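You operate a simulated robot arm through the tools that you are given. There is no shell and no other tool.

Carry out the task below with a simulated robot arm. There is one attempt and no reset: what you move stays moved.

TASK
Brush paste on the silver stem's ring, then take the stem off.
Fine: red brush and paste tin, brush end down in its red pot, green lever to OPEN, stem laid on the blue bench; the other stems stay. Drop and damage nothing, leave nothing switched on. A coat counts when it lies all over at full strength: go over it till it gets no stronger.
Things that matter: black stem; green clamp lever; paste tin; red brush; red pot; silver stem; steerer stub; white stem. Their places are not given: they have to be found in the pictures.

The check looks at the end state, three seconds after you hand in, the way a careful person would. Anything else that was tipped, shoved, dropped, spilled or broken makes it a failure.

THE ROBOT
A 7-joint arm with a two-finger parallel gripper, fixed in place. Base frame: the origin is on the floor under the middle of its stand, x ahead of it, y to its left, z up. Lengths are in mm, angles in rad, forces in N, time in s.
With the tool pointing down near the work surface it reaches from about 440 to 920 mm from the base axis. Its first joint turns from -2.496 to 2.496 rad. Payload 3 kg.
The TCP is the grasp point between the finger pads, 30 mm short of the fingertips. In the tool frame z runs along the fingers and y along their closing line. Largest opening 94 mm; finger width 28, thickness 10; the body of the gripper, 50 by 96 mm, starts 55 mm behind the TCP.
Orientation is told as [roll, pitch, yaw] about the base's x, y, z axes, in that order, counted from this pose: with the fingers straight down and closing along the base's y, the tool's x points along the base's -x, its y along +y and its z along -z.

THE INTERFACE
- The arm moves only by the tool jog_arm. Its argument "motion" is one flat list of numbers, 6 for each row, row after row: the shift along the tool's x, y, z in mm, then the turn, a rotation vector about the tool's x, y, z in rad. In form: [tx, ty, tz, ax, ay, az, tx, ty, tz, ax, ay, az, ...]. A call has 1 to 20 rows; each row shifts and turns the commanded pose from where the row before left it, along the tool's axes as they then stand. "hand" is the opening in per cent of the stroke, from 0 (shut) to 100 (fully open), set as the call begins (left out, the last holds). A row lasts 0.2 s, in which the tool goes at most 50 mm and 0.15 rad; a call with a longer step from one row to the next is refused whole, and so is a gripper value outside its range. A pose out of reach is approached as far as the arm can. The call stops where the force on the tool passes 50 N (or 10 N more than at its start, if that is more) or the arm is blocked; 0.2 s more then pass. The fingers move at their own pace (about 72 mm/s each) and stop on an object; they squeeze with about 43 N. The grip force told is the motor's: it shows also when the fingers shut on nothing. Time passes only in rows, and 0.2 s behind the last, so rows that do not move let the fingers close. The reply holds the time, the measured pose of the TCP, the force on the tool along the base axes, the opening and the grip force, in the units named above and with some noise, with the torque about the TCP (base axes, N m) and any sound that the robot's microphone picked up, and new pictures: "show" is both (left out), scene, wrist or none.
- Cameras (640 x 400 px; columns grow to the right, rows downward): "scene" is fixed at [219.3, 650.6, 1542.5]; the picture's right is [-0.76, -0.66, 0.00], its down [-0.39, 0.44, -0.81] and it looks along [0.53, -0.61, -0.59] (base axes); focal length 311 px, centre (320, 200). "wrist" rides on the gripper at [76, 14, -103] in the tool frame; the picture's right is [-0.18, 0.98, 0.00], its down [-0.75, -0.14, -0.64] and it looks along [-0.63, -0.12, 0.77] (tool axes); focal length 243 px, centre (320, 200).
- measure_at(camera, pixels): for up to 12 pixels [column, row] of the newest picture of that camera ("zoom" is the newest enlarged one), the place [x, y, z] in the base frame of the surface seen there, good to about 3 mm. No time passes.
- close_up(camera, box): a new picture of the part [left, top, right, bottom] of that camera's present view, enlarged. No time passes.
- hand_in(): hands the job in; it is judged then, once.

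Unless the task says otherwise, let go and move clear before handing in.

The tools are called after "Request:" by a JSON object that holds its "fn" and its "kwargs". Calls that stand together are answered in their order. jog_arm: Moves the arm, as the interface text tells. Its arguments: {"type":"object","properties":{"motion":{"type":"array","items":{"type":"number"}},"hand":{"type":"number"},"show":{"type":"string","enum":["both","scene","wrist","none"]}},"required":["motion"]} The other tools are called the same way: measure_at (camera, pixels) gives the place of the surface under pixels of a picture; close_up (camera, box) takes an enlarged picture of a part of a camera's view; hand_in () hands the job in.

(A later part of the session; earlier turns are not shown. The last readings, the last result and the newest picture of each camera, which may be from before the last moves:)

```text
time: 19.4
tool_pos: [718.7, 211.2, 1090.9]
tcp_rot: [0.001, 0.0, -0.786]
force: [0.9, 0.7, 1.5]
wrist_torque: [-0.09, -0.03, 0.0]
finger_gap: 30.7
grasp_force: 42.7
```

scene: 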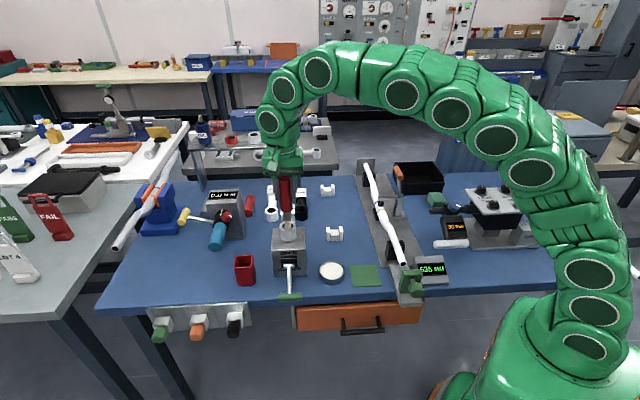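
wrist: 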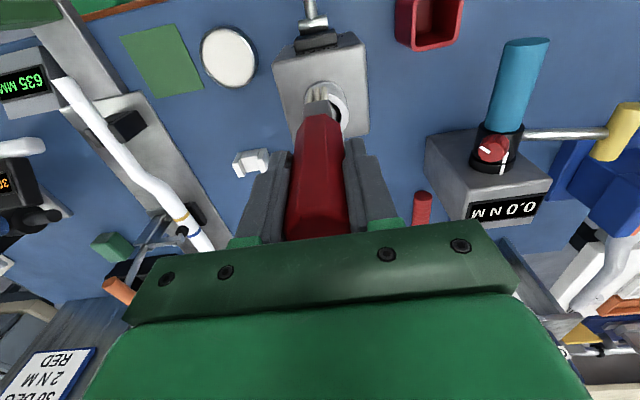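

There's light contact now (≈1.5 N at z≈1091). I'll press 0.5 mm more and do one elliptical lap round the ring's top face.

Request:
{"fn": "jog_arm", "kwargs": {"motion": [-3.9, 1.5, 0.5, 0, 0, 0, -0.72, 5.47, 0, 0, 0, 0, -2.08, 4.81, 0, 0, 0, 0, -3.19, 3.57, 0, 0, 0, 0, -3.92, 1.9, 0, 0, 0, 0, -4.17, 0, 0, 0, 0, 0, -3.92, -1.9, 0, 0, 0, 0, -3.19, -3.57, 0, 0, 0, 0, -2.08, -4.81, 0, 0, 0, 0, -0.72, -5.47, 0, 0, 0, 0, 0.72, -5.47, 0, 0, 0, 0, 2.08, -4.81, 0, 0, 0, 0, 3.19, -3.57, 0, 0, 0, 0, 3.92, -1.9, 0, 0, 0, 0, 4.17, 0, 0, 0, 0, 0, 3.92, 1.9, 0, 0, 0, 0, 3.19, 3.57, 0, 0, 0, 0, 2.08, 4.81, 0, 0, 0, 0, 0.72, 5.47, 0, 0, 0, 0]}}

Request:
{"fn": "close_up", "kwargs": {"camera": "scene", "box": [265, 205, 315, 250]}}

Request:
{"fn": "close_up", "kwargs": {"camera": "wrist", "box": [260, 60, 380, 160]}}

```text
time: 23.4
tool_pos: [722.7, 210.9, 1091.1]
tcp_rot: [0.0, 0.0, -0.785]
force: [-0.4, 0.0, -0.9]
wrist_torque: [0.02, 0.02, 0.02]
finger_gap: 30.6
grasp_force: 42.7
```

scene: 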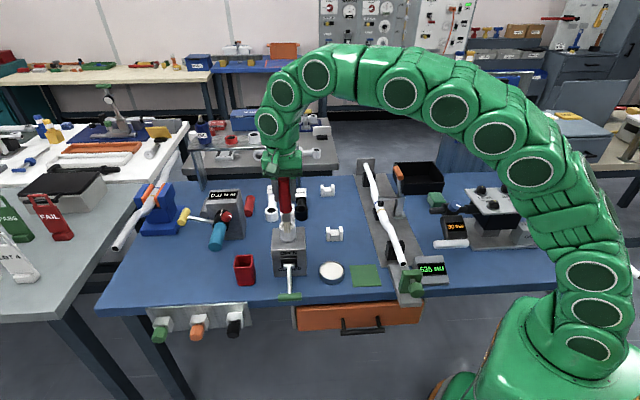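
wrist: 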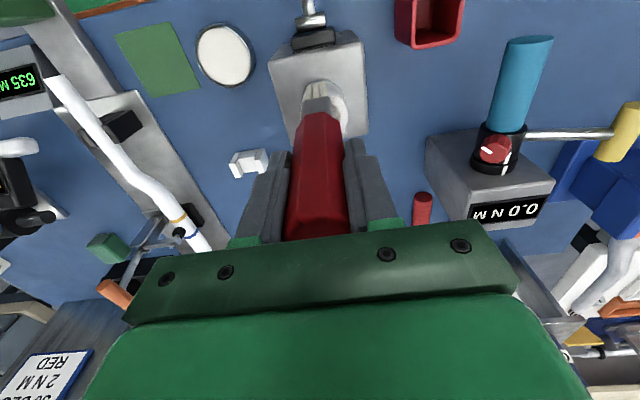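

```text
8.89 times, centred on (290, 228) of scene
```

zoom: 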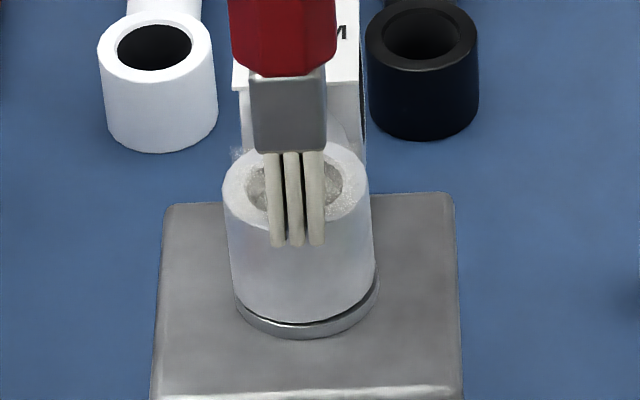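

```text
4.00 times, centred on (320, 110) of wrist
```

zoom: 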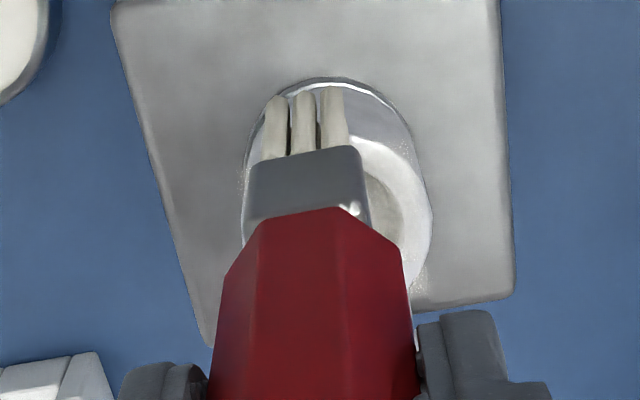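

White paste now shows on the ring (zoom (300,190)), partially translucent. I'll raise the brush and swing it aside to view the coat.

Request:
{"fn": "jog_arm", "kwargs": {"motion": [0, 0, -8, 0, 0, 0, 30, 0, -8, 0, 0, 0, 40, 0, 0, 0, 0, 0, 0, 0, 0, 0, 0, 0]}}

Request:
{"fn": "close_up", "kwargs": {"camera": "scene", "box": [265, 205, 315, 250]}}

Request:
{"fn": "close_up", "kwargs": {"camera": "wrist", "box": [270, 100, 370, 200]}}

```text
time: 24.4
tool_pos: [672.1, 258.4, 1106.0]
tcp_rot: [0.0, 0.0, -0.785]
force: [0.0, -0.3, -1.8]
wrist_torque: [0.02, 0.0, 0.0]
finger_gap: 30.7
grasp_force: 43.1
```

scene: 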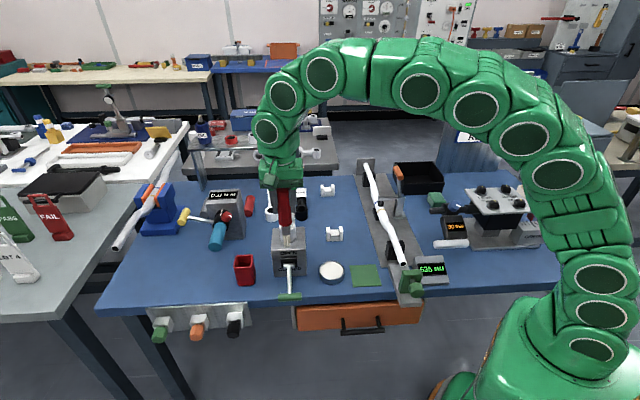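
wrist: 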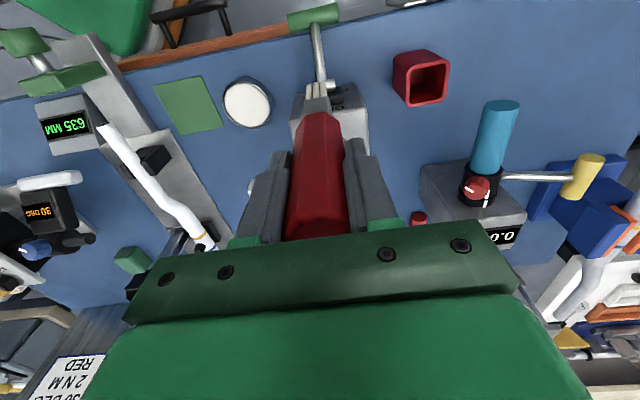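

```text
8.89 times, centred on (290, 228) of scene
```

zoom: 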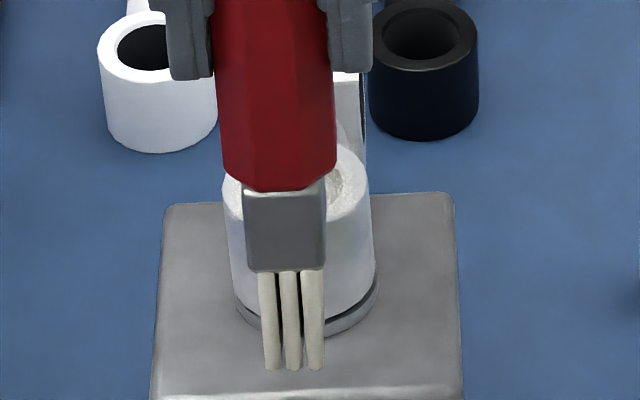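

```text
4.00 times, centred on (320, 150) of wrist
```

zoom: 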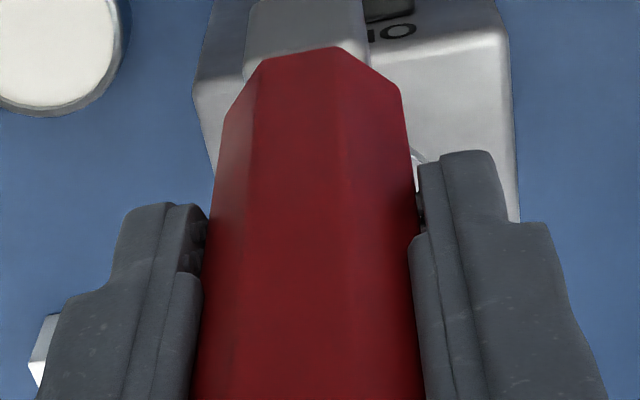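

The brush still blocks the view in this direction; I'll shift it sideways (−u) by 80 mm to expose the ring.

Request:
{"fn": "jog_arm", "kwargs": {"motion": [0, -40, 0, 0, 0, 0, 0, -40, 0, 0, 0, 0, 0, 0, 0, 0, 0, 0]}}

Request:
{"fn": "close_up", "kwargs": {"camera": "scene", "box": [265, 205, 315, 250]}}

Request:
{"fn": "close_up", "kwargs": {"camera": "wrist", "box": [350, 90, 500, 220]}}

```text
time: 25.2
tool_pos: [616.9, 203.6, 1106.7]
tcp_rot: [-0.001, -0.001, -0.785]
force: [0.2, -0.1, -0.9]
wrist_torque: [0.02, -0.02, 0.01]
finger_gap: 30.7
grasp_force: 43.0
```

scene: 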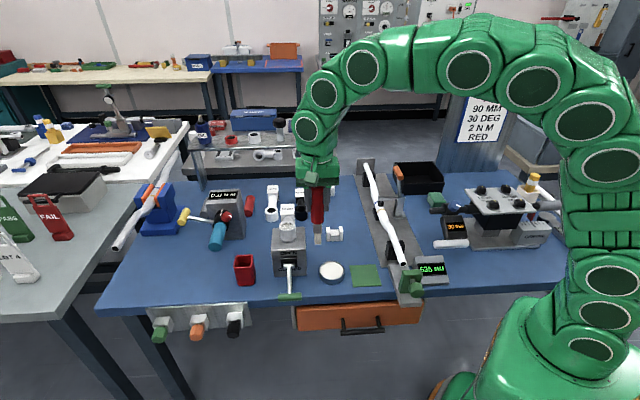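
wrist: 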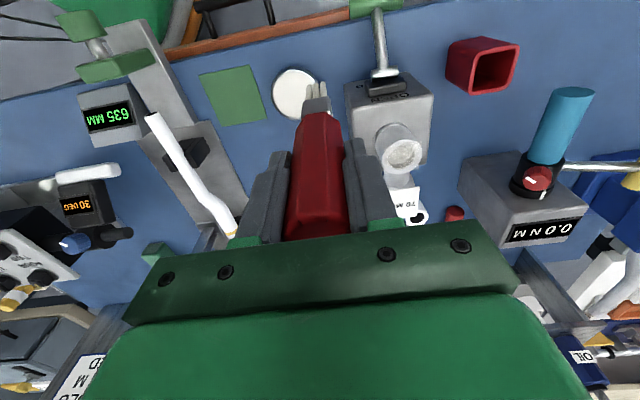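

```text
8.89 times, centred on (290, 228) of scene
```

zoom: 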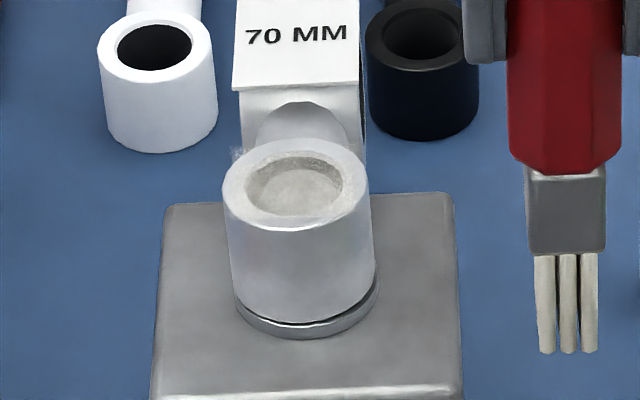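

```text
3.08 times, centred on (425, 155) of wrist
```

zoom: 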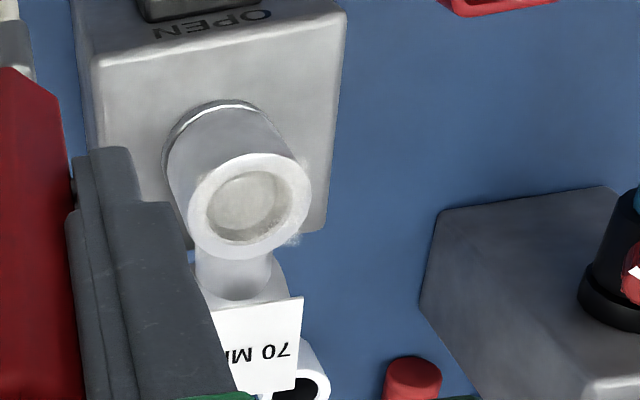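

The coat shows on the ring's top (zoom (300,190)), still partly translucent. I'll check whether the bristles still carry paste and measure the ring's coat.

Request:
{"fn": "close_up", "kwargs": {"camera": "scene", "box": [300, 225, 335, 255]}}

Request:
{"fn": "close_up", "kwargs": {"camera": "wrist", "box": [375, 115, 435, 185]}}

Request:
{"fn": "measure_at", "kwargs": {"camera": "wrist", "pixels": [[404, 157], [385, 155], [421, 157], [405, 142], [398, 172], [390, 135]]}}

```text
13.33 times, centred on (318, 240) of scene
```

zoom: 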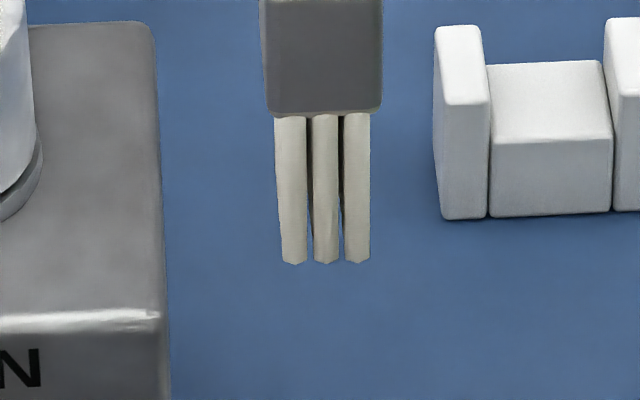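

```text
5.71 times, centred on (405, 150) of wrist
```

zoom: 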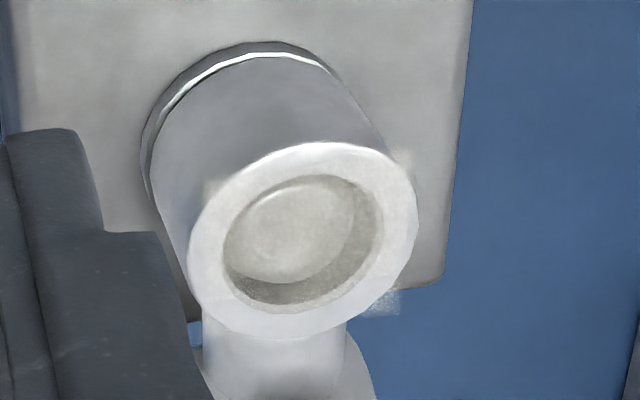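

```text
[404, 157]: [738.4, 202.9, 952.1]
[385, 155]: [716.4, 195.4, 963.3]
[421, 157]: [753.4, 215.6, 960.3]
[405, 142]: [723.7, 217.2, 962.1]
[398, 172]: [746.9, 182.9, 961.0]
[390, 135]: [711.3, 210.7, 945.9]
```

The coat appears as a square decal over the ring top (speckled corners at zoom (205,185), (405,160), (390,300)), not yet at full strength. The bristles look drier, so I'll re-dip in the tin before further passes.

Request:
{"fn": "jog_arm", "kwargs": {"motion": [-15.7, -22.8, 0, 0, 0, 0, -15.7, -22.8, 0, 0, 0, 0, 0, 0, 45, 0, 0, 0, 0, 0, 45, 0, 0, 0, 0, 0, 45, 0, 0, 0, 0, 0, 16, 0, 0, 0, 0, 0, 4, 0, 0, 0, 0, 0, 0, 0, 0, 0], "show": "none"}}

```text
time: 27.0
tool_pos: [608.0, 147.5, 951.5]
tcp_rot: [0.001, 0.0, -0.786]
force: [0.1, 0.5, -1.5]
wrist_torque: [0.04, 0.02, 0.02]
finger_gap: 30.8
grasp_force: 42.6
```

Request:
{"fn": "jog_arm", "kwargs": {"motion": [0, 0, 1.5, 0, 0, 0, 0, 0, 0.5, 0, 0, 0, 0, 0, 0, 0, 0, 0], "show": "none"}}

```text
time: 27.8
tool_pos: [606.2, 148.4, 950.8]
tcp_rot: [0.002, 0.0, -0.785]
force: [0.3, 0.7, -0.7]
wrist_torque: [0.01, 0.0, -0.01]
finger_gap: 30.6
grasp_force: 43.3
```

Request:
{"fn": "jog_arm", "kwargs": {"motion": [0, 0, 0.8, 0, 0, 0, 4, 0, 0, 0, 0, 0, -8, 0, 0, 0, 0, 0, 4, 4, 0, 0, 0, 0, 0, -8, 0, 0, 0, 0, 0, 4, 0, 0, 0, 0, 0, 0, 0, 0, 0, 0]}}

Request:
{"fn": "close_up", "kwargs": {"camera": "wrist", "box": [270, 50, 370, 150]}}

```text
time: 29.4
tool_pos: [606.9, 147.9, 948.3]
tcp_rot: [0.001, 0.0, -0.787]
force: [-0.2, 0.7, -1.2]
wrist_torque: [0.01, -0.01, -0.01]
finger_gap: 30.7
grasp_force: 43.3
```

scene: 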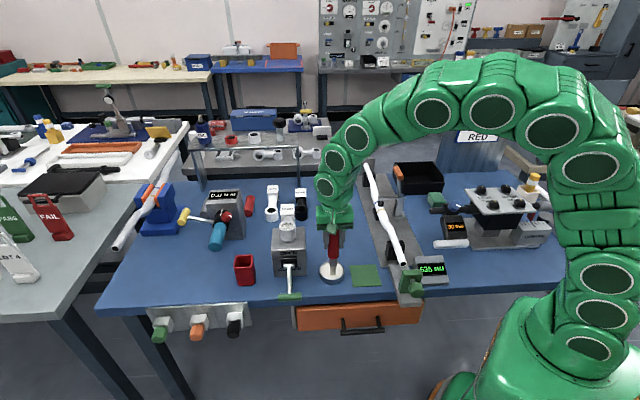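
wrist: 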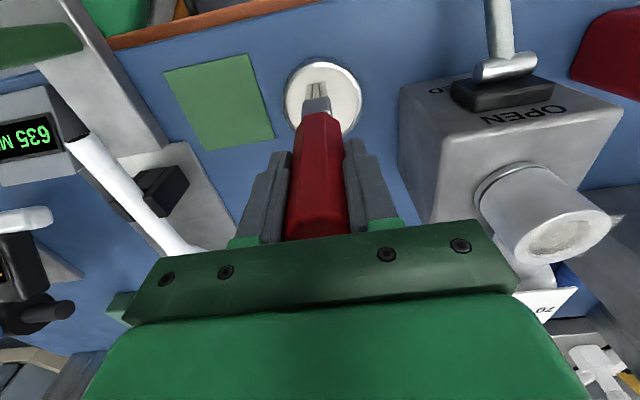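

```text
4.00 times, centred on (320, 100) of wrist
```

zoom: 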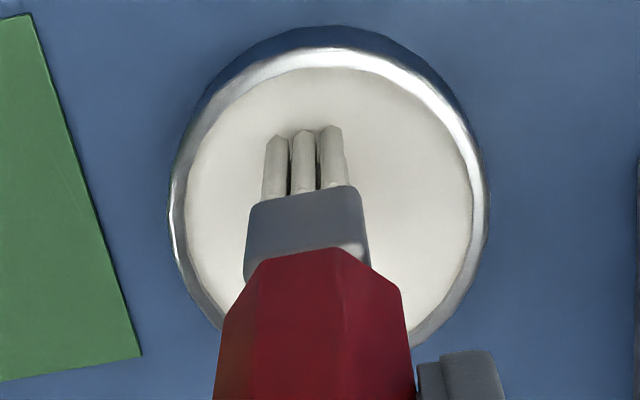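

No force yet at z≈948 — the brush seems to have slipped up a hair or tilted in the grip. I'll lower a bit more until I get light contact in the paste.

Request:
{"fn": "jog_arm", "kwargs": {"motion": [0, 0, 0.8, 0, 0, 0, 0, 0, 0, 0, 0, 0], "show": "none"}}

```text
time: 30.0
tool_pos: [606.5, 148.3, 948.2]
tcp_rot: [-0.002, 0.0, -0.787]
force: [0.3, 0.0, -0.3]
wrist_torque: [-0.03, -0.01, 0.0]
finger_gap: 30.9
grasp_force: 42.3
```

Request:
{"fn": "jog_arm", "kwargs": {"motion": [0, 0, 0.8, 0, 0, 0, 0, 0, 0, 0, 0, 0], "show": "none"}}

Request:
{"fn": "measure_at", "kwargs": {"camera": "scene", "pixels": [[331, 264], [332, 267], [333, 270]]}}

Request:
{"fn": "close_up", "kwargs": {"camera": "scene", "box": [310, 230, 355, 290]}}

```text
time: 30.6
tool_pos: [606.1, 149.0, 946.9]
tcp_rot: [0.002, 0.001, -0.785]
force: [-2.6, 0.6, 12.5]
wrist_torque: [-0.05, 0.3, 0.0]
finger_gap: 30.7
grasp_force: 42.8
```

```text
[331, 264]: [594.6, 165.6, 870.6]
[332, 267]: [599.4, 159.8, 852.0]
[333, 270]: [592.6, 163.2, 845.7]
```

```text
6.67 times, centred on (332, 260) of scene
```

zoom: 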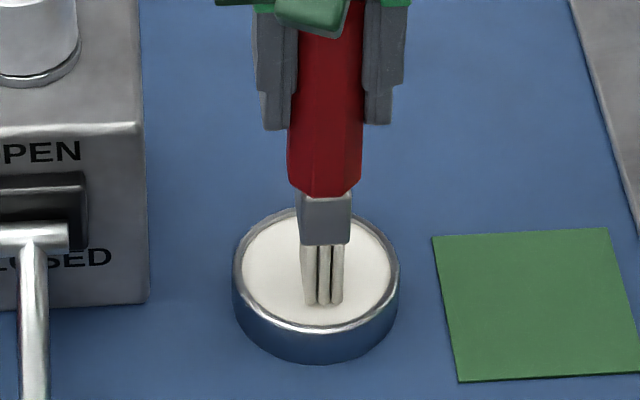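

Contact is now 12 N at z≈947; bristles are in the paste. I'll do a small swirl to load and then lift and go back over the ring.

Request:
{"fn": "jog_arm", "kwargs": {"motion": [3, 0, 0, 0, 0, 0, -6, 0, 0, 0, 0, 0, 3, 3, 0, 0, 0, 0, 0, -6, 0, 0, 0, 0, 0, 3, 0, 0, 0, 0, 0, 0, -10, 0, 0, 0, 0, 0, -40, 0, 0, 0, 0, 0, -40, 0, 0, 0, 0, 0, -40, 0, 0, 0, 0, 0, -30, 0, 0, 0, 0, 0, 0, 0, 0, 0]}}

Request:
{"fn": "close_up", "kwargs": {"camera": "scene", "box": [300, 180, 370, 290]}}

Request:
{"fn": "close_up", "kwargs": {"camera": "wrist", "box": [270, 50, 370, 150]}}

```text
time: 33.0
tool_pos: [605.8, 147.8, 1106.2]
tcp_rot: [-0.002, 0.002, -0.785]
force: [0.3, 0.1, 0.2]
wrist_torque: [-0.02, 0.01, 0.04]
finger_gap: 30.7
grasp_force: 43.1
```

scene: 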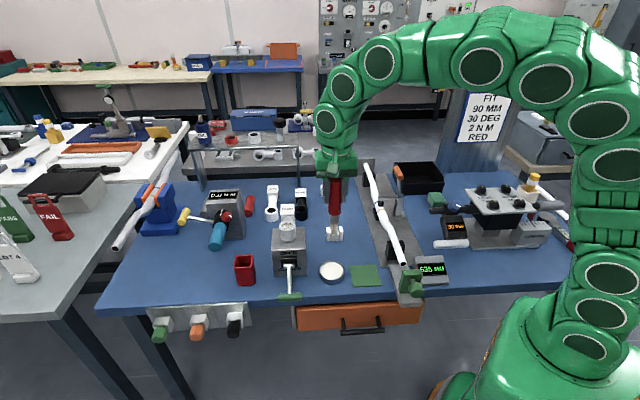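
wrist: 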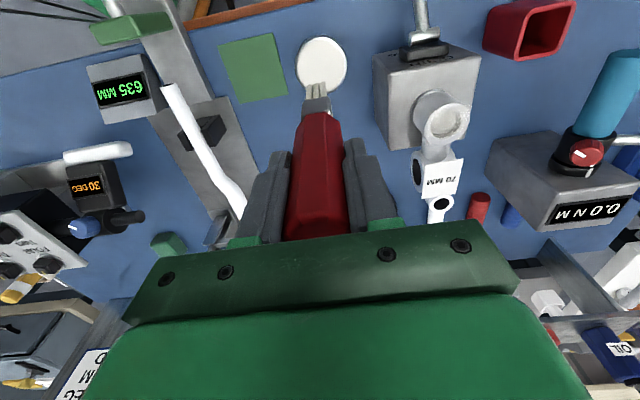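

```text
3.64 times, centred on (335, 235) of scene
```

zoom: 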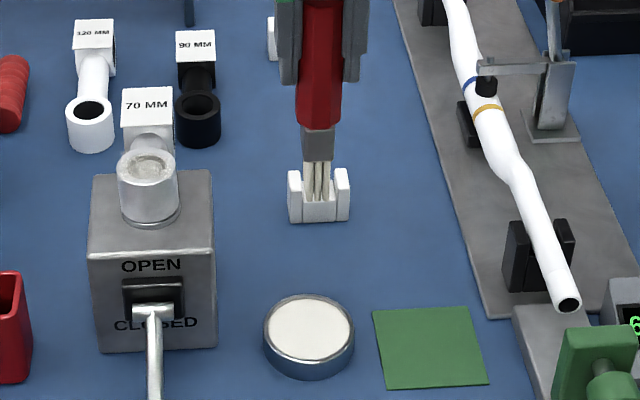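

```text
4.00 times, centred on (320, 100) of wrist
```

zoom: 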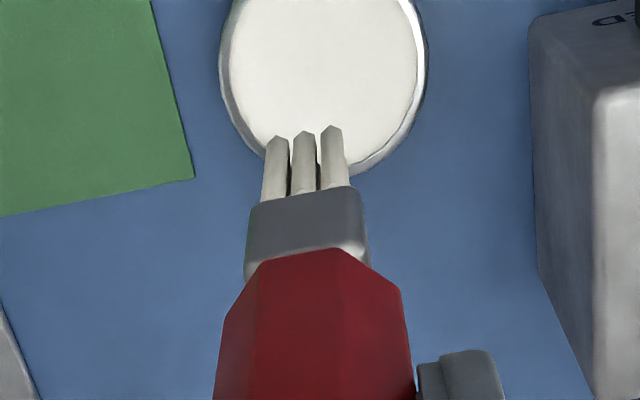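

The bristles are white again. I'll measure the tip positions to know the tilt offset, then return to the ring.

Request:
{"fn": "measure_at", "kwargs": {"camera": "zoom", "pixels": [[278, 141], [304, 137], [331, 132], [260, 210], [355, 195], [305, 250], [270, 185], [340, 180]]}}

Request:
{"fn": "close_up", "kwargs": {"camera": "scene", "box": [315, 205, 355, 245]}}

```text
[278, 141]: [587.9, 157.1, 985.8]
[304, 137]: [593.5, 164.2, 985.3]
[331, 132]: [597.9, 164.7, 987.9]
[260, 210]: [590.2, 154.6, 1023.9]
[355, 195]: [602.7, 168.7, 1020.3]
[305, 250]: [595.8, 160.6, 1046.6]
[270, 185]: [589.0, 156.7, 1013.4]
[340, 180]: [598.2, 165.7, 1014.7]
```

```text
10.00 times, centred on (335, 225) of scene
```

zoom: 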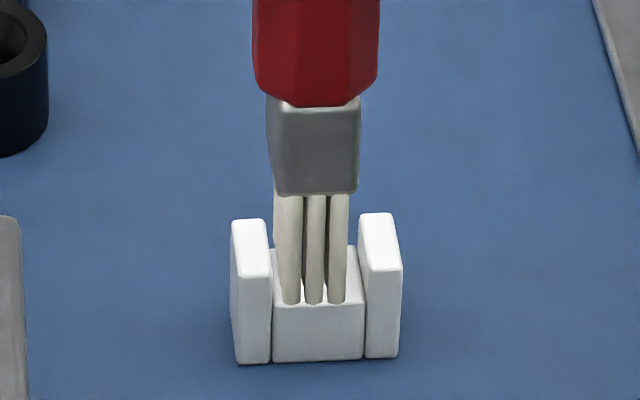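

Tips have swung ≈3–4 mm toward +v (about 2° tilt in the grip). I'll counter-tilt the tool by −0.035 rad to stand the brush upright and move it over the ring.

Request:
{"fn": "jog_arm", "kwargs": {"motion": [0, 0, 0, 0, -0.035, 0, -13, 42, 0, 0, 0, 0, -13, 42, 0, 0, 0, 0, -13, 42, 0, 0, 0, 0, 0, 0, 10, 0, 0, 0, 0, 0, 4, 0, 0, 0, 0, 0, 0, 0, 0, 0]}}

Request:
{"fn": "close_up", "kwargs": {"camera": "scene", "box": [265, 205, 315, 250]}}

Request:
{"fn": "close_up", "kwargs": {"camera": "wrist", "box": [260, 60, 380, 160]}}

```text
time: 34.6
tool_pos: [722.8, 210.7, 1093.9]
tcp_rot: [0.0, -0.035, -0.786]
force: [-0.1, 0.1, -0.3]
wrist_torque: [0.01, 0.0, 0.03]
finger_gap: 30.9
grasp_force: 43.1
```

scene: 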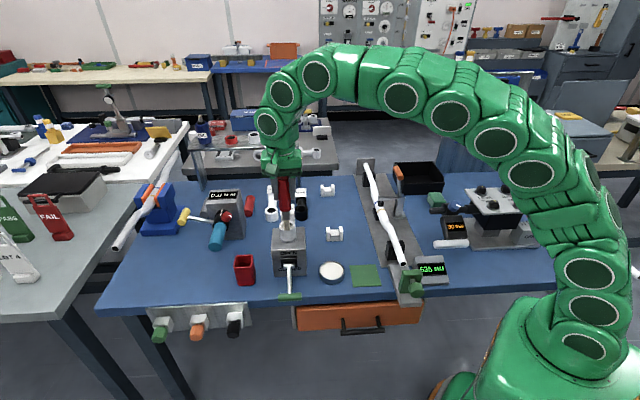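
wrist: 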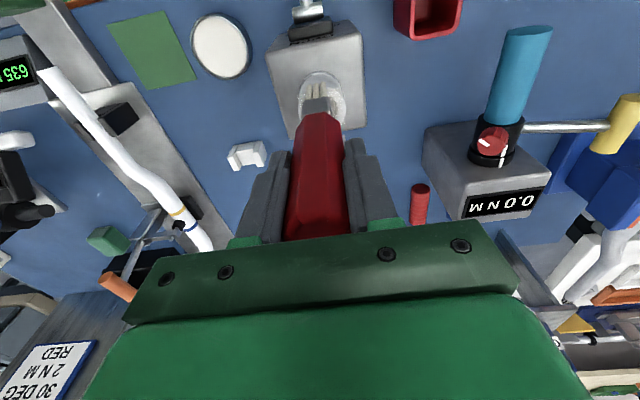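

```text
8.89 times, centred on (290, 228) of scene
```

zoom: 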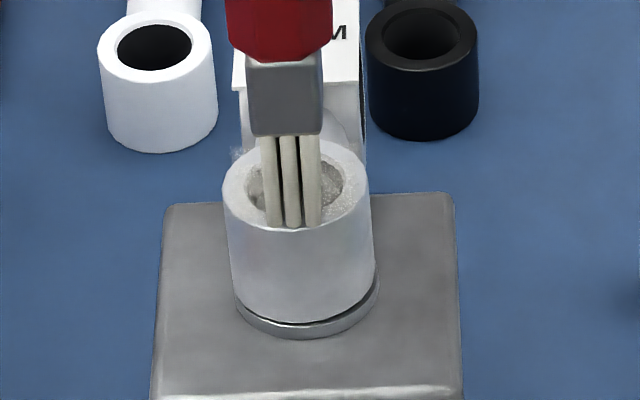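

```text
4.00 times, centred on (320, 110) of wrist
```

zoom: 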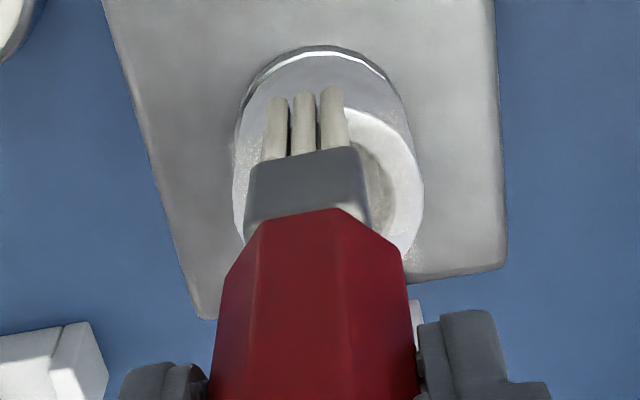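

TCP rel. to the ring centre is (u+1, v+12.7), at z≈1094. I'll lower to light contact.

Request:
{"fn": "jog_arm", "kwargs": {"motion": [0, 0, 3, 0, 0, 0, 0, 0, 1, 0, 0, 0, 0, 0, 0, 0, 0, 0], "show": "none"}}

```text
time: 35.4
tool_pos: [722.7, 210.4, 1090.1]
tcp_rot: [-0.001, -0.035, -0.786]
force: [-0.1, 0.7, -0.8]
wrist_torque: [-0.03, -0.02, 0.01]
finger_gap: 31.1
grasp_force: 43.4
```

Request:
{"fn": "jog_arm", "kwargs": {"motion": [0, 0, 0.8, 0, 0, 0, 0, 0, 0, 0, 0, 0], "show": "none"}}

```text
time: 36.0
tool_pos: [723.3, 210.8, 1090.1]
tcp_rot: [0.0, -0.035, -0.784]
force: [-0.4, -1.2, 1.9]
wrist_torque: [-0.09, 0.09, -0.05]
finger_gap: 30.5
grasp_force: 43.3
```

Light contact (≈2 N). I'll do a second lap with the tilt compensated in z.

Request:
{"fn": "jog_arm", "kwargs": {"motion": [0, 0, 0.3, 0, 0, 0, -0.72, 5.47, 0.025, 0, 0, 0, -2.08, 4.81, 0.073, 0, 0, 0, -3.19, 3.57, 0.112, 0, 0, 0, -3.92, 1.9, 0.137, 0, 0, 0, -4.17, 0, 0.146, 0, 0, 0, -3.92, -1.9, 0.137, 0, 0, 0, -3.19, -3.57, 0.112, 0, 0, 0, -2.08, -4.81, 0.073, 0, 0, 0, -0.72, -5.47, 0.025, 0, 0, 0, 0.72, -5.47, -0.025, 0, 0, 0, 2.08, -4.81, -0.073, 0, 0, 0, 3.19, -3.57, -0.112, 0, 0, 0, 3.92, -1.9, -0.137, 0, 0, 0, 4.17, 0, -0.146, 0, 0, 0, 3.92, 1.9, -0.137, 0, 0, 0, 3.19, 3.57, -0.112, 0, 0, 0, 2.08, 4.81, -0.073, 0, 0, 0, 0.72, 5.47, -0.025, 0, 0, 0]}}

Request:
{"fn": "close_up", "kwargs": {"camera": "scene", "box": [265, 205, 315, 250]}}

Request:
{"fn": "close_up", "kwargs": {"camera": "wrist", "box": [260, 60, 380, 160]}}

```text
time: 40.0
tool_pos: [723.8, 209.8, 1088.5]
tcp_rot: [-0.001, -0.035, -0.784]
force: [0.5, -0.5, 1.2]
wrist_torque: [-0.03, 0.06, -0.01]
finger_gap: 30.3
grasp_force: 42.6
```

scene: 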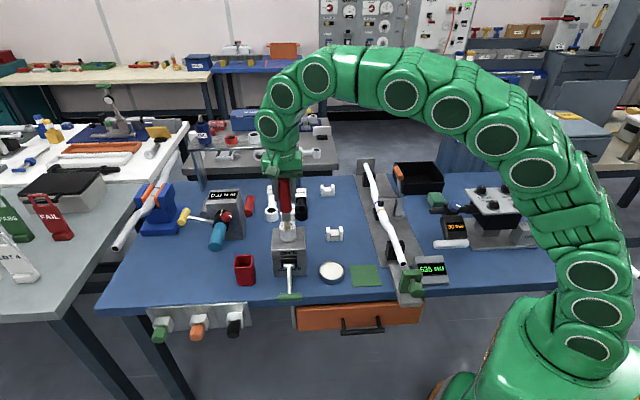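
wrist: 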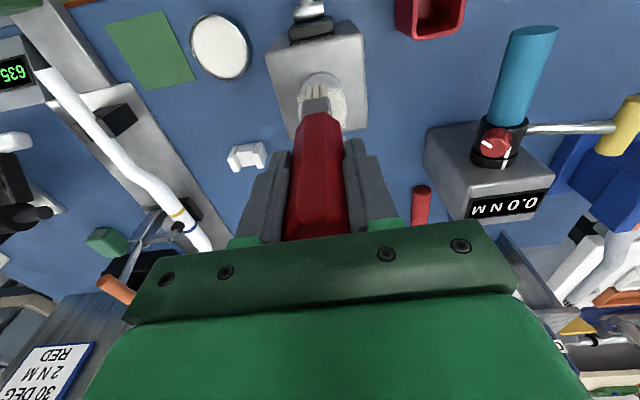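

```text
8.89 times, centred on (290, 228) of scene
```

zoom: 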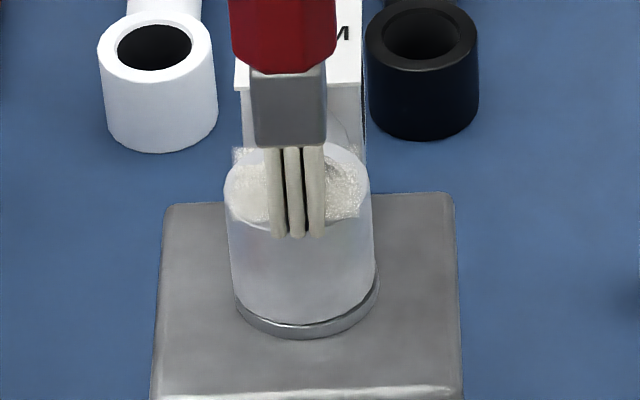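

```text
4.00 times, centred on (320, 110) of wrist
```

zoom: 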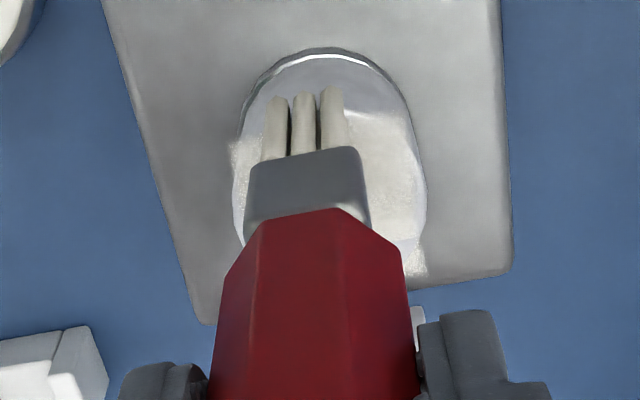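

The coat is clearly stronger now: a square patch over the ring top. I'll lift away sideways to inspect it.

Request:
{"fn": "jog_arm", "kwargs": {"motion": [0, 0, -15, 0, 0, 0, 0, -45, -5, 0, 0, 0, 0, -45, 0, 0, 0, 0, 0, 0, 0, 0, 0, 0]}}

Request:
{"fn": "close_up", "kwargs": {"camera": "scene", "box": [270, 205, 310, 245]}}

Request:
{"fn": "close_up", "kwargs": {"camera": "wrist", "box": [375, 75, 455, 155]}}

```text
time: 41.0
tool_pos: [658.4, 148.0, 1108.3]
tcp_rot: [-0.001, -0.037, -0.784]
force: [-0.5, 0.1, 0.1]
wrist_torque: [-0.04, -0.02, 0.01]
finger_gap: 31.1
grasp_force: 42.3
```

scene: 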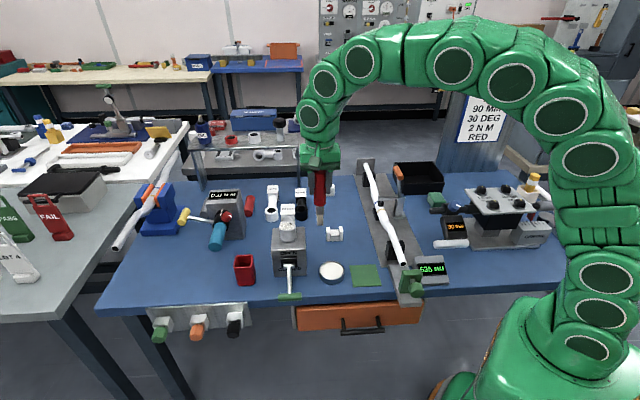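
wrist: 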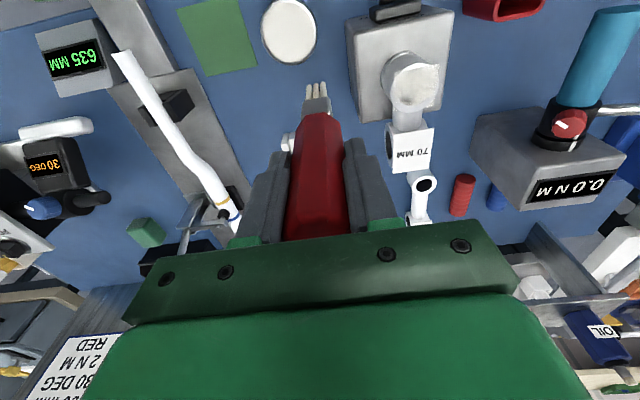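

```text
10.00 times, centred on (290, 225) of scene
```

zoom: 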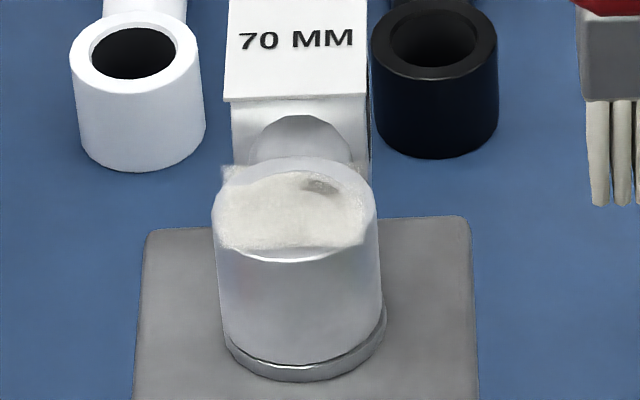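

```text
5.00 times, centred on (415, 115) of wrist
```

zoom: 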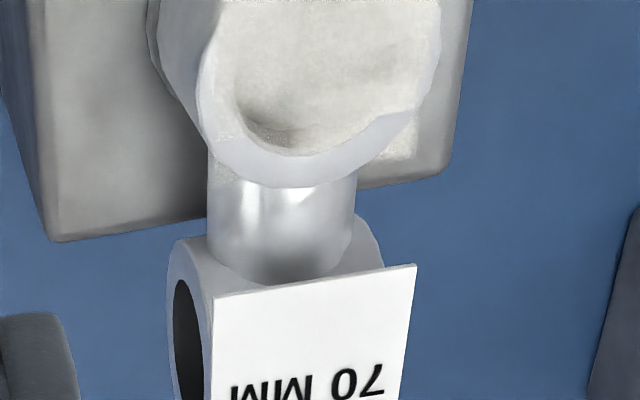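

The coat is stronger but shows a weaker spot at the back −u corner (scene zoom (320,185), wrist zoom (250,125)). Let me view the whole patch from the wrist.

Request:
{"fn": "close_up", "kwargs": {"camera": "wrist", "box": [375, 40, 455, 110]}}

```text
5.71 times, centred on (415, 75) of wrist
```

zoom: 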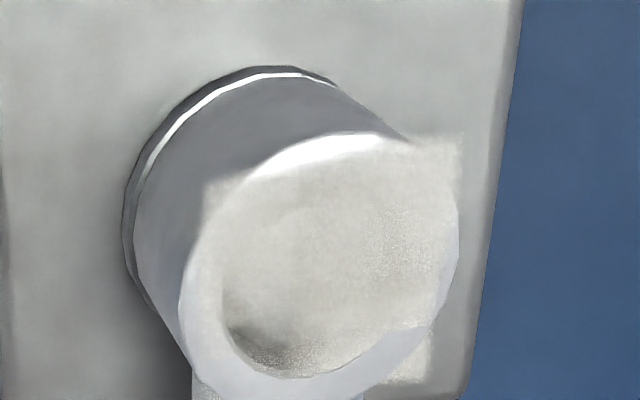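

The coat patch's corners show at zoom (205,185), (460,138), (430,385). I'll measure these to learn the patch's plane and extent.

Request:
{"fn": "measure_at", "kwargs": {"camera": "zoom", "pixels": [[208, 188], [455, 143], [426, 380], [330, 150], [320, 250], [300, 390], [235, 340], [270, 350], [400, 230], [200, 300], [445, 300], [360, 355]]}}

Request:
{"fn": "close_up", "kwargs": {"camera": "scene", "box": [276, 212, 304, 240]}}

```text
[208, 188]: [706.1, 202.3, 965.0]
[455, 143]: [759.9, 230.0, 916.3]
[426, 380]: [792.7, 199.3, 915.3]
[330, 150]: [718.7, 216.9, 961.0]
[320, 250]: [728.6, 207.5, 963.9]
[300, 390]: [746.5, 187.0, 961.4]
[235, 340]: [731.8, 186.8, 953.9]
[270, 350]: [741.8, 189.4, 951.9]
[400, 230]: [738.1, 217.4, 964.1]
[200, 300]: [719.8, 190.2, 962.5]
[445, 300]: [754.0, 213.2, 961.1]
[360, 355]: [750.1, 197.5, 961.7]
```

```text
14.29 times, centred on (290, 226) of scene
```

zoom: 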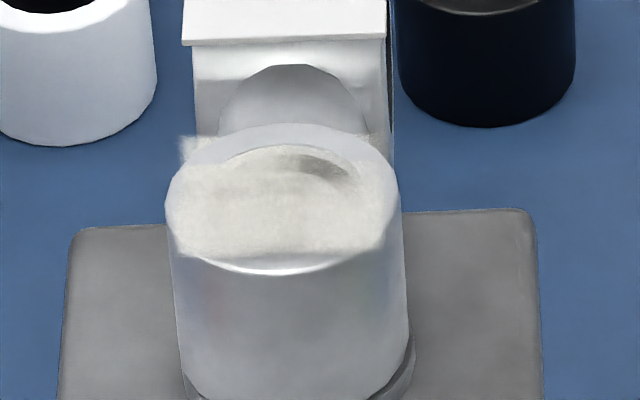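

Strong parts of the coat sit at z≈964 (above the ring face), while the back (−v) part is still thin. I'll go back with raster strokes biased to the back; first position over the back −u corner.

Request:
{"fn": "jog_arm", "kwargs": {"motion": [-14, 36.4, 0.5, 0, 0, 0, -14, 36.4, 0.5, 0, 0, 0, 0, 0, 8, 0, 0, 0, 0, 0, 6, 0, 0, 0, 0, 0, 0, 0, 0, 0]}}

Request:
{"fn": "close_up", "kwargs": {"camera": "scene", "box": [265, 200, 315, 245]}}

Request:
{"fn": "close_up", "kwargs": {"camera": "wrist", "box": [260, 60, 380, 160]}}

```text
time: 42.2
tool_pos: [730.2, 178.1, 1094.8]
tcp_rot: [0.001, -0.035, -0.784]
force: [0.4, 0.0, -1.1]
wrist_torque: [0.04, -0.04, 0.0]
finger_gap: 30.9
grasp_force: 43.3
```

scene: 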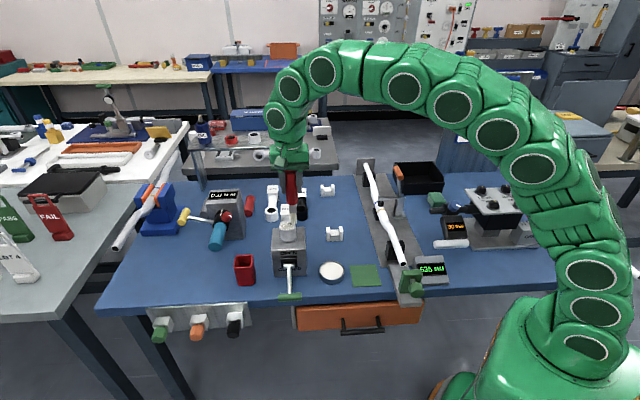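
wrist: 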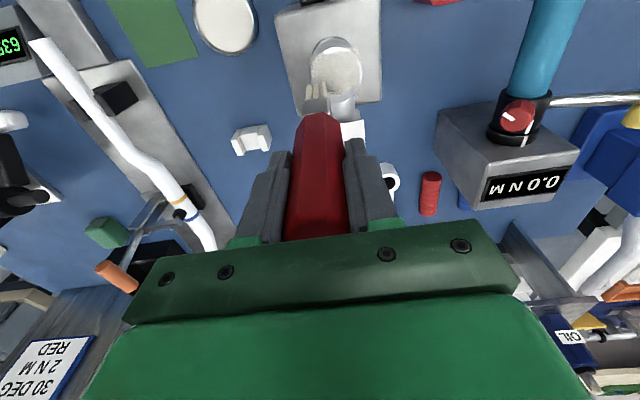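

```text
8.89 times, centred on (290, 222) of scene
```

zoom: 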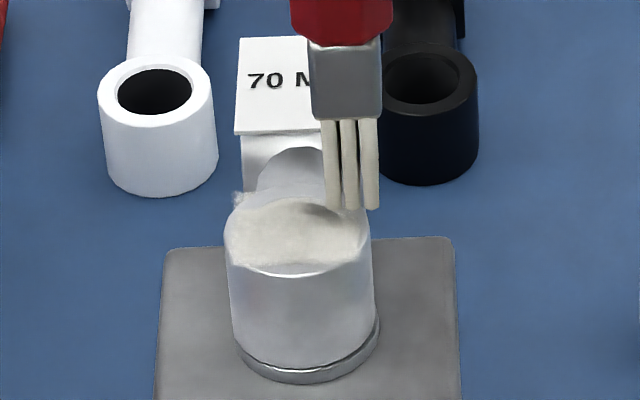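

```text
4.00 times, centred on (320, 110) of wrist
```

zoom: 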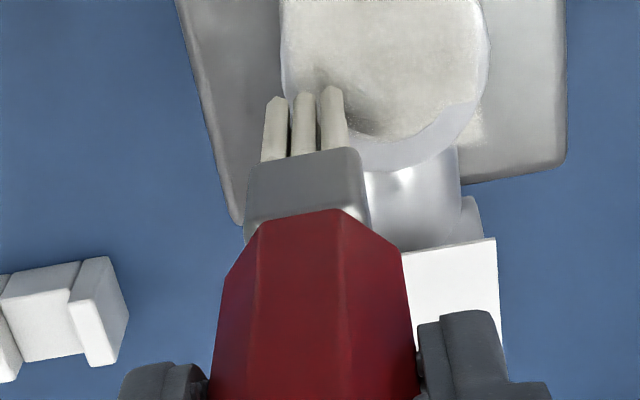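

Brush hovers at the back −u corner with clearance to the label plate. I'll lower to light contact and run raster strokes along u, stepping forward in v.

Request:
{"fn": "jog_arm", "kwargs": {"motion": [0, 0, 3, 0, 0, 0, 0, 0, 1, 0, 0, 0, 0, 0, 0, 0, 0, 0], "show": "none"}}

```text
time: 43.0
tool_pos: [730.5, 177.7, 1091.4]
tcp_rot: [-0.001, -0.035, -0.785]
force: [0.1, -0.3, 0.0]
wrist_torque: [0.01, -0.03, -0.05]
finger_gap: 30.9
grasp_force: 42.9
```

Request:
{"fn": "jog_arm", "kwargs": {"motion": [0, 0, 1, 0, 0, 0, 0, 0, 0, 0, 0, 0], "show": "none"}}

```text
time: 43.6
tool_pos: [731.3, 177.7, 1090.5]
tcp_rot: [-0.001, -0.035, -0.786]
force: [-0.2, -0.2, -1.3]
wrist_torque: [-0.01, -0.03, -0.02]
finger_gap: 30.6
grasp_force: 43.2
```

Request:
{"fn": "jog_arm", "kwargs": {"motion": [0, 0, 1, 0, 0, 0, 0, 0, 0, 0, 0, 0], "show": "none"}}

```text
time: 44.2
tool_pos: [731.9, 178.7, 1089.4]
tcp_rot: [0.001, -0.035, -0.785]
force: [0.0, -0.2, -0.6]
wrist_torque: [-0.03, 0.0, 0.02]
finger_gap: 30.8
grasp_force: 43.2
```

Still free at ≈1089. One more small step down, then the strokes.

Request:
{"fn": "jog_arm", "kwargs": {"motion": [0, 0, 0.7, 0, 0, 0, 0, 0, 0, 0, 0, 0], "show": "none"}}

```text
time: 44.8
tool_pos: [731.2, 178.0, 1088.6]
tcp_rot: [0.001, -0.036, -0.786]
force: [-0.7, -0.6, 4.2]
wrist_torque: [0.0, 0.14, 0.02]
finger_gap: 30.8
grasp_force: 43.0
```

Contact at 4 N. Now the raster: four strokes along u, stepping 8 mm in v with z compensation.

Request:
{"fn": "jog_arm", "kwargs": {"motion": [0, 8, 0, 0, 0, 0, 0, 8, 0, 0, 0, 0, 0, 8, 0, 0, 0, 0, 0, 8, 0, 0, 0, 0, 8, 0, -0.28, 0, 0, 0, 0, -8, 0, 0, 0, 0, 0, -8, 0, 0, 0, 0, 0, -8, 0, 0, 0, 0, 0, -8, 0, 0, 0, 0, 8, 0, -0.28, 0, 0, 0, 0, 8, 0, 0, 0, 0, 0, 8, 0, 0, 0, 0, 0, 8, 0, 0, 0, 0, 0, 8, 0, 0, 0, 0, 8, 0, -0.28, 0, 0, 0, 0, -8, 0, 0, 0, 0, 0, -8, 0, 0, 0, 0, 0, -8, 0, 0, 0, 0, 0, -8, 0, 0, 0, 0]}}

Request:
{"fn": "close_up", "kwargs": {"camera": "scene", "box": [265, 200, 315, 245]}}

Request:
{"fn": "close_up", "kwargs": {"camera": "wrist", "box": [260, 60, 380, 160]}}

```text
time: 48.8
tool_pos: [713.6, 195.6, 1090.4]
tcp_rot: [0.003, -0.034, -0.784]
force: [3.5, 4.7, 15.6]
wrist_torque: [0.74, -0.38, -0.06]
finger_gap: 30.9
grasp_force: 43.1
```

scene: 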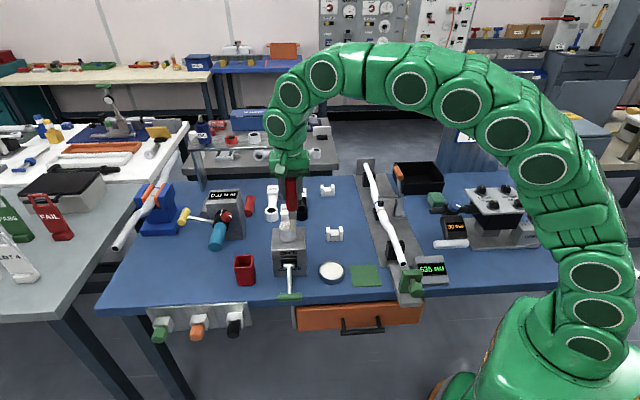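
wrist: 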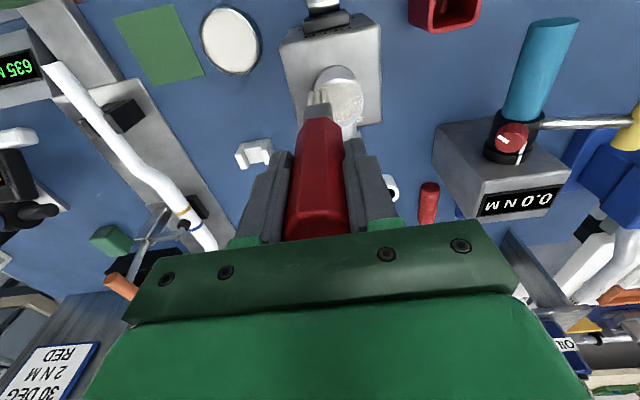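

```text
8.89 times, centred on (290, 222) of scene
```

zoom: 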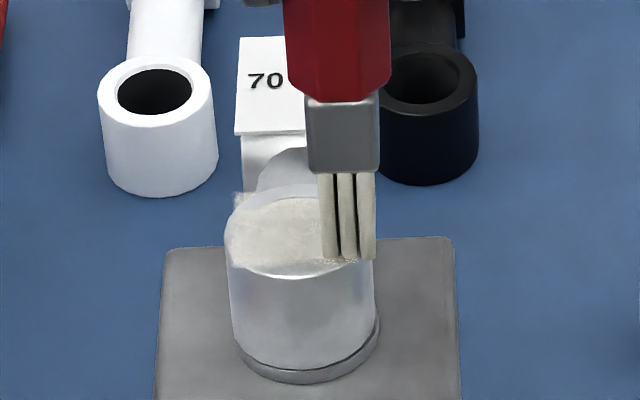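

```text
4.00 times, centred on (320, 110) of wrist
```

zoom: 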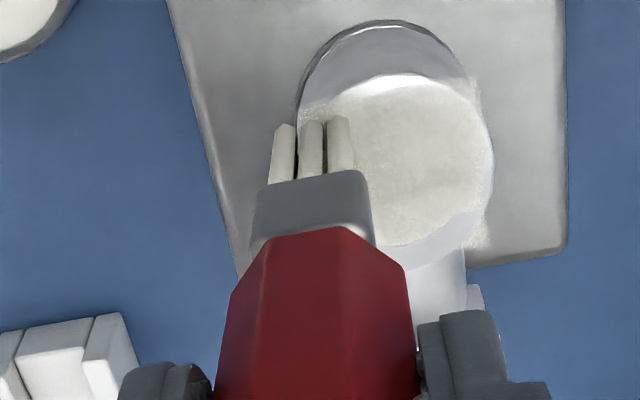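

The coat now looks even over the ring; force rose to 15 N at the end as the brush tilted back. I'll lift clear and view the result.

Request:
{"fn": "jog_arm", "kwargs": {"motion": [0, 0, -15, 0, 0, 0, 0, -45, -3, 0, 0, 0, 0, -25, 0, 0, 0, 0, 0, 0, 0, 0, 0, 0]}}

Request:
{"fn": "close_up", "kwargs": {"camera": "scene", "box": [270, 205, 310, 245]}}

Request:
{"fn": "close_up", "kwargs": {"camera": "wrist", "box": [375, 45, 465, 135]}}

Request:
{"fn": "close_up", "kwargs": {"camera": "wrist", "box": [260, 60, 380, 160]}}

```text
time: 49.8
tool_pos: [662.8, 146.0, 1105.8]
tcp_rot: [-0.001, -0.036, -0.785]
force: [-0.3, -1.1, -0.6]
wrist_torque: [-0.02, 0.0, 0.03]
finger_gap: 30.5
grasp_force: 43.3
```

scene: 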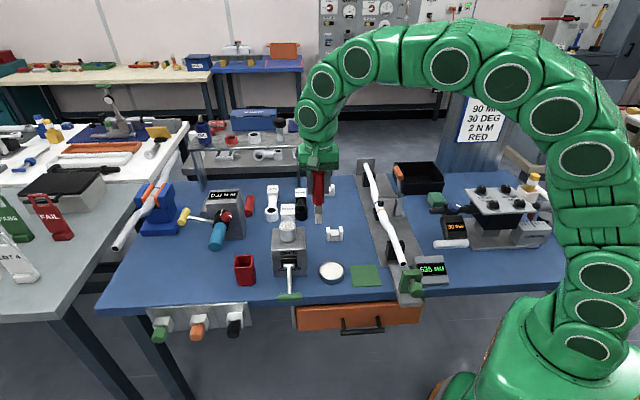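
wrist: 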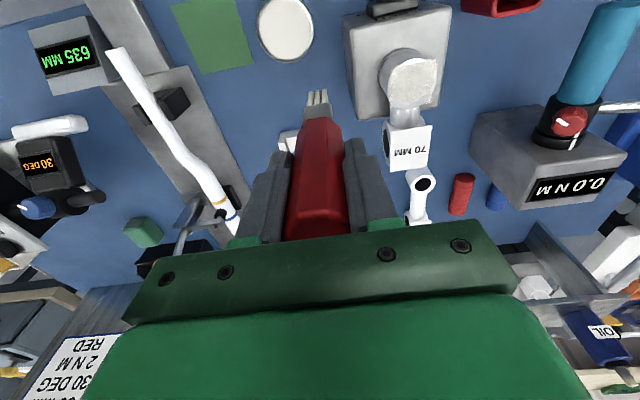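

```text
10.00 times, centred on (290, 225) of scene
```

zoom: 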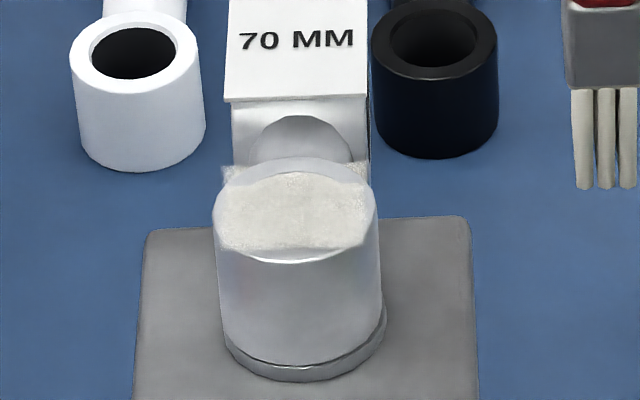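

```text
4.44 times, centred on (420, 90) of wrist
```

zoom: 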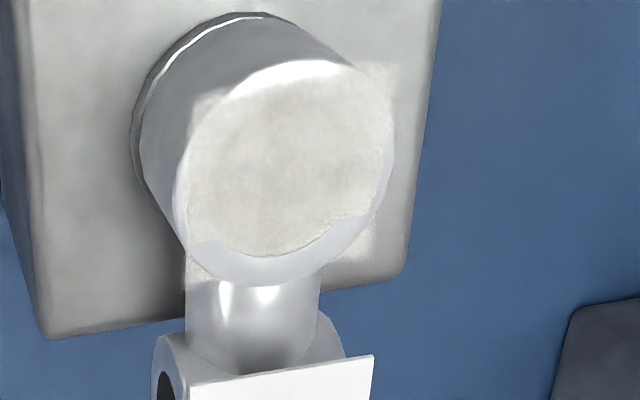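

```text
4.00 times, centred on (320, 110) of wrist
```

zoom: 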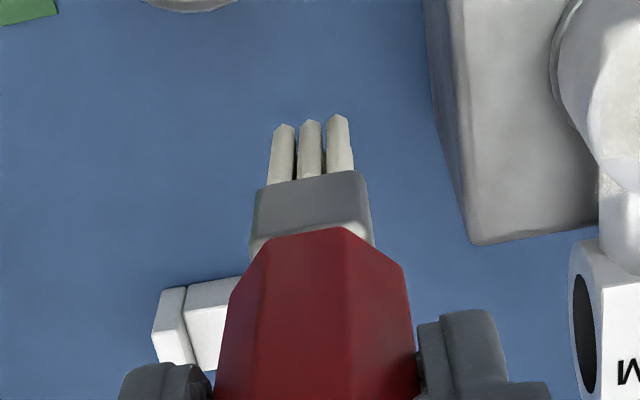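

The coat is even with all four square corners showing, but the back strip of the ring (wrist zoom (280,265)) still shows bare metal. I'll measure heights across the patch.

Request:
{"fn": "close_up", "kwargs": {"camera": "wrist", "box": [380, 45, 450, 120]}}

Request:
{"fn": "measure_at", "kwargs": {"camera": "zoom", "pixels": [[320, 120], [320, 160], [320, 200], [320, 240], [320, 270], [320, 290], [320, 310], [240, 200], [400, 200], [220, 130], [420, 110], [280, 290]]}}

```text
5.33 times, centred on (415, 82) of wrist
```

zoom: 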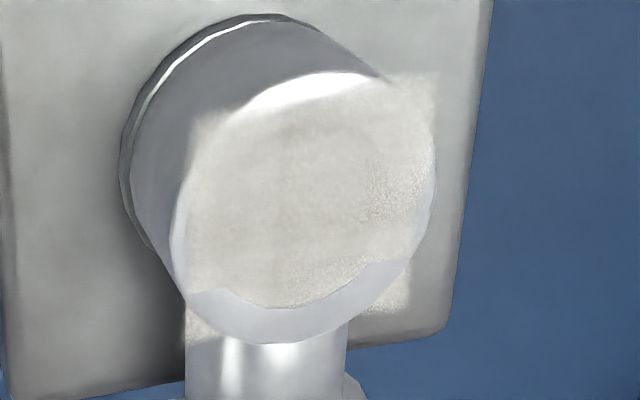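

```text
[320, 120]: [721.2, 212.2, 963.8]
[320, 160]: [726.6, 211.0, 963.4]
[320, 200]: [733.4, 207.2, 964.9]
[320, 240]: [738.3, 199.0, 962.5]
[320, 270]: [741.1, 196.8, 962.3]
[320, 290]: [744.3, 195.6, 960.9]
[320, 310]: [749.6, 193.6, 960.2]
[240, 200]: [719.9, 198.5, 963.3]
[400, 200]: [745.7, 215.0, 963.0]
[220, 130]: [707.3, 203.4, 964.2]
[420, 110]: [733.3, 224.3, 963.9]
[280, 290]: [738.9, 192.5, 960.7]
```

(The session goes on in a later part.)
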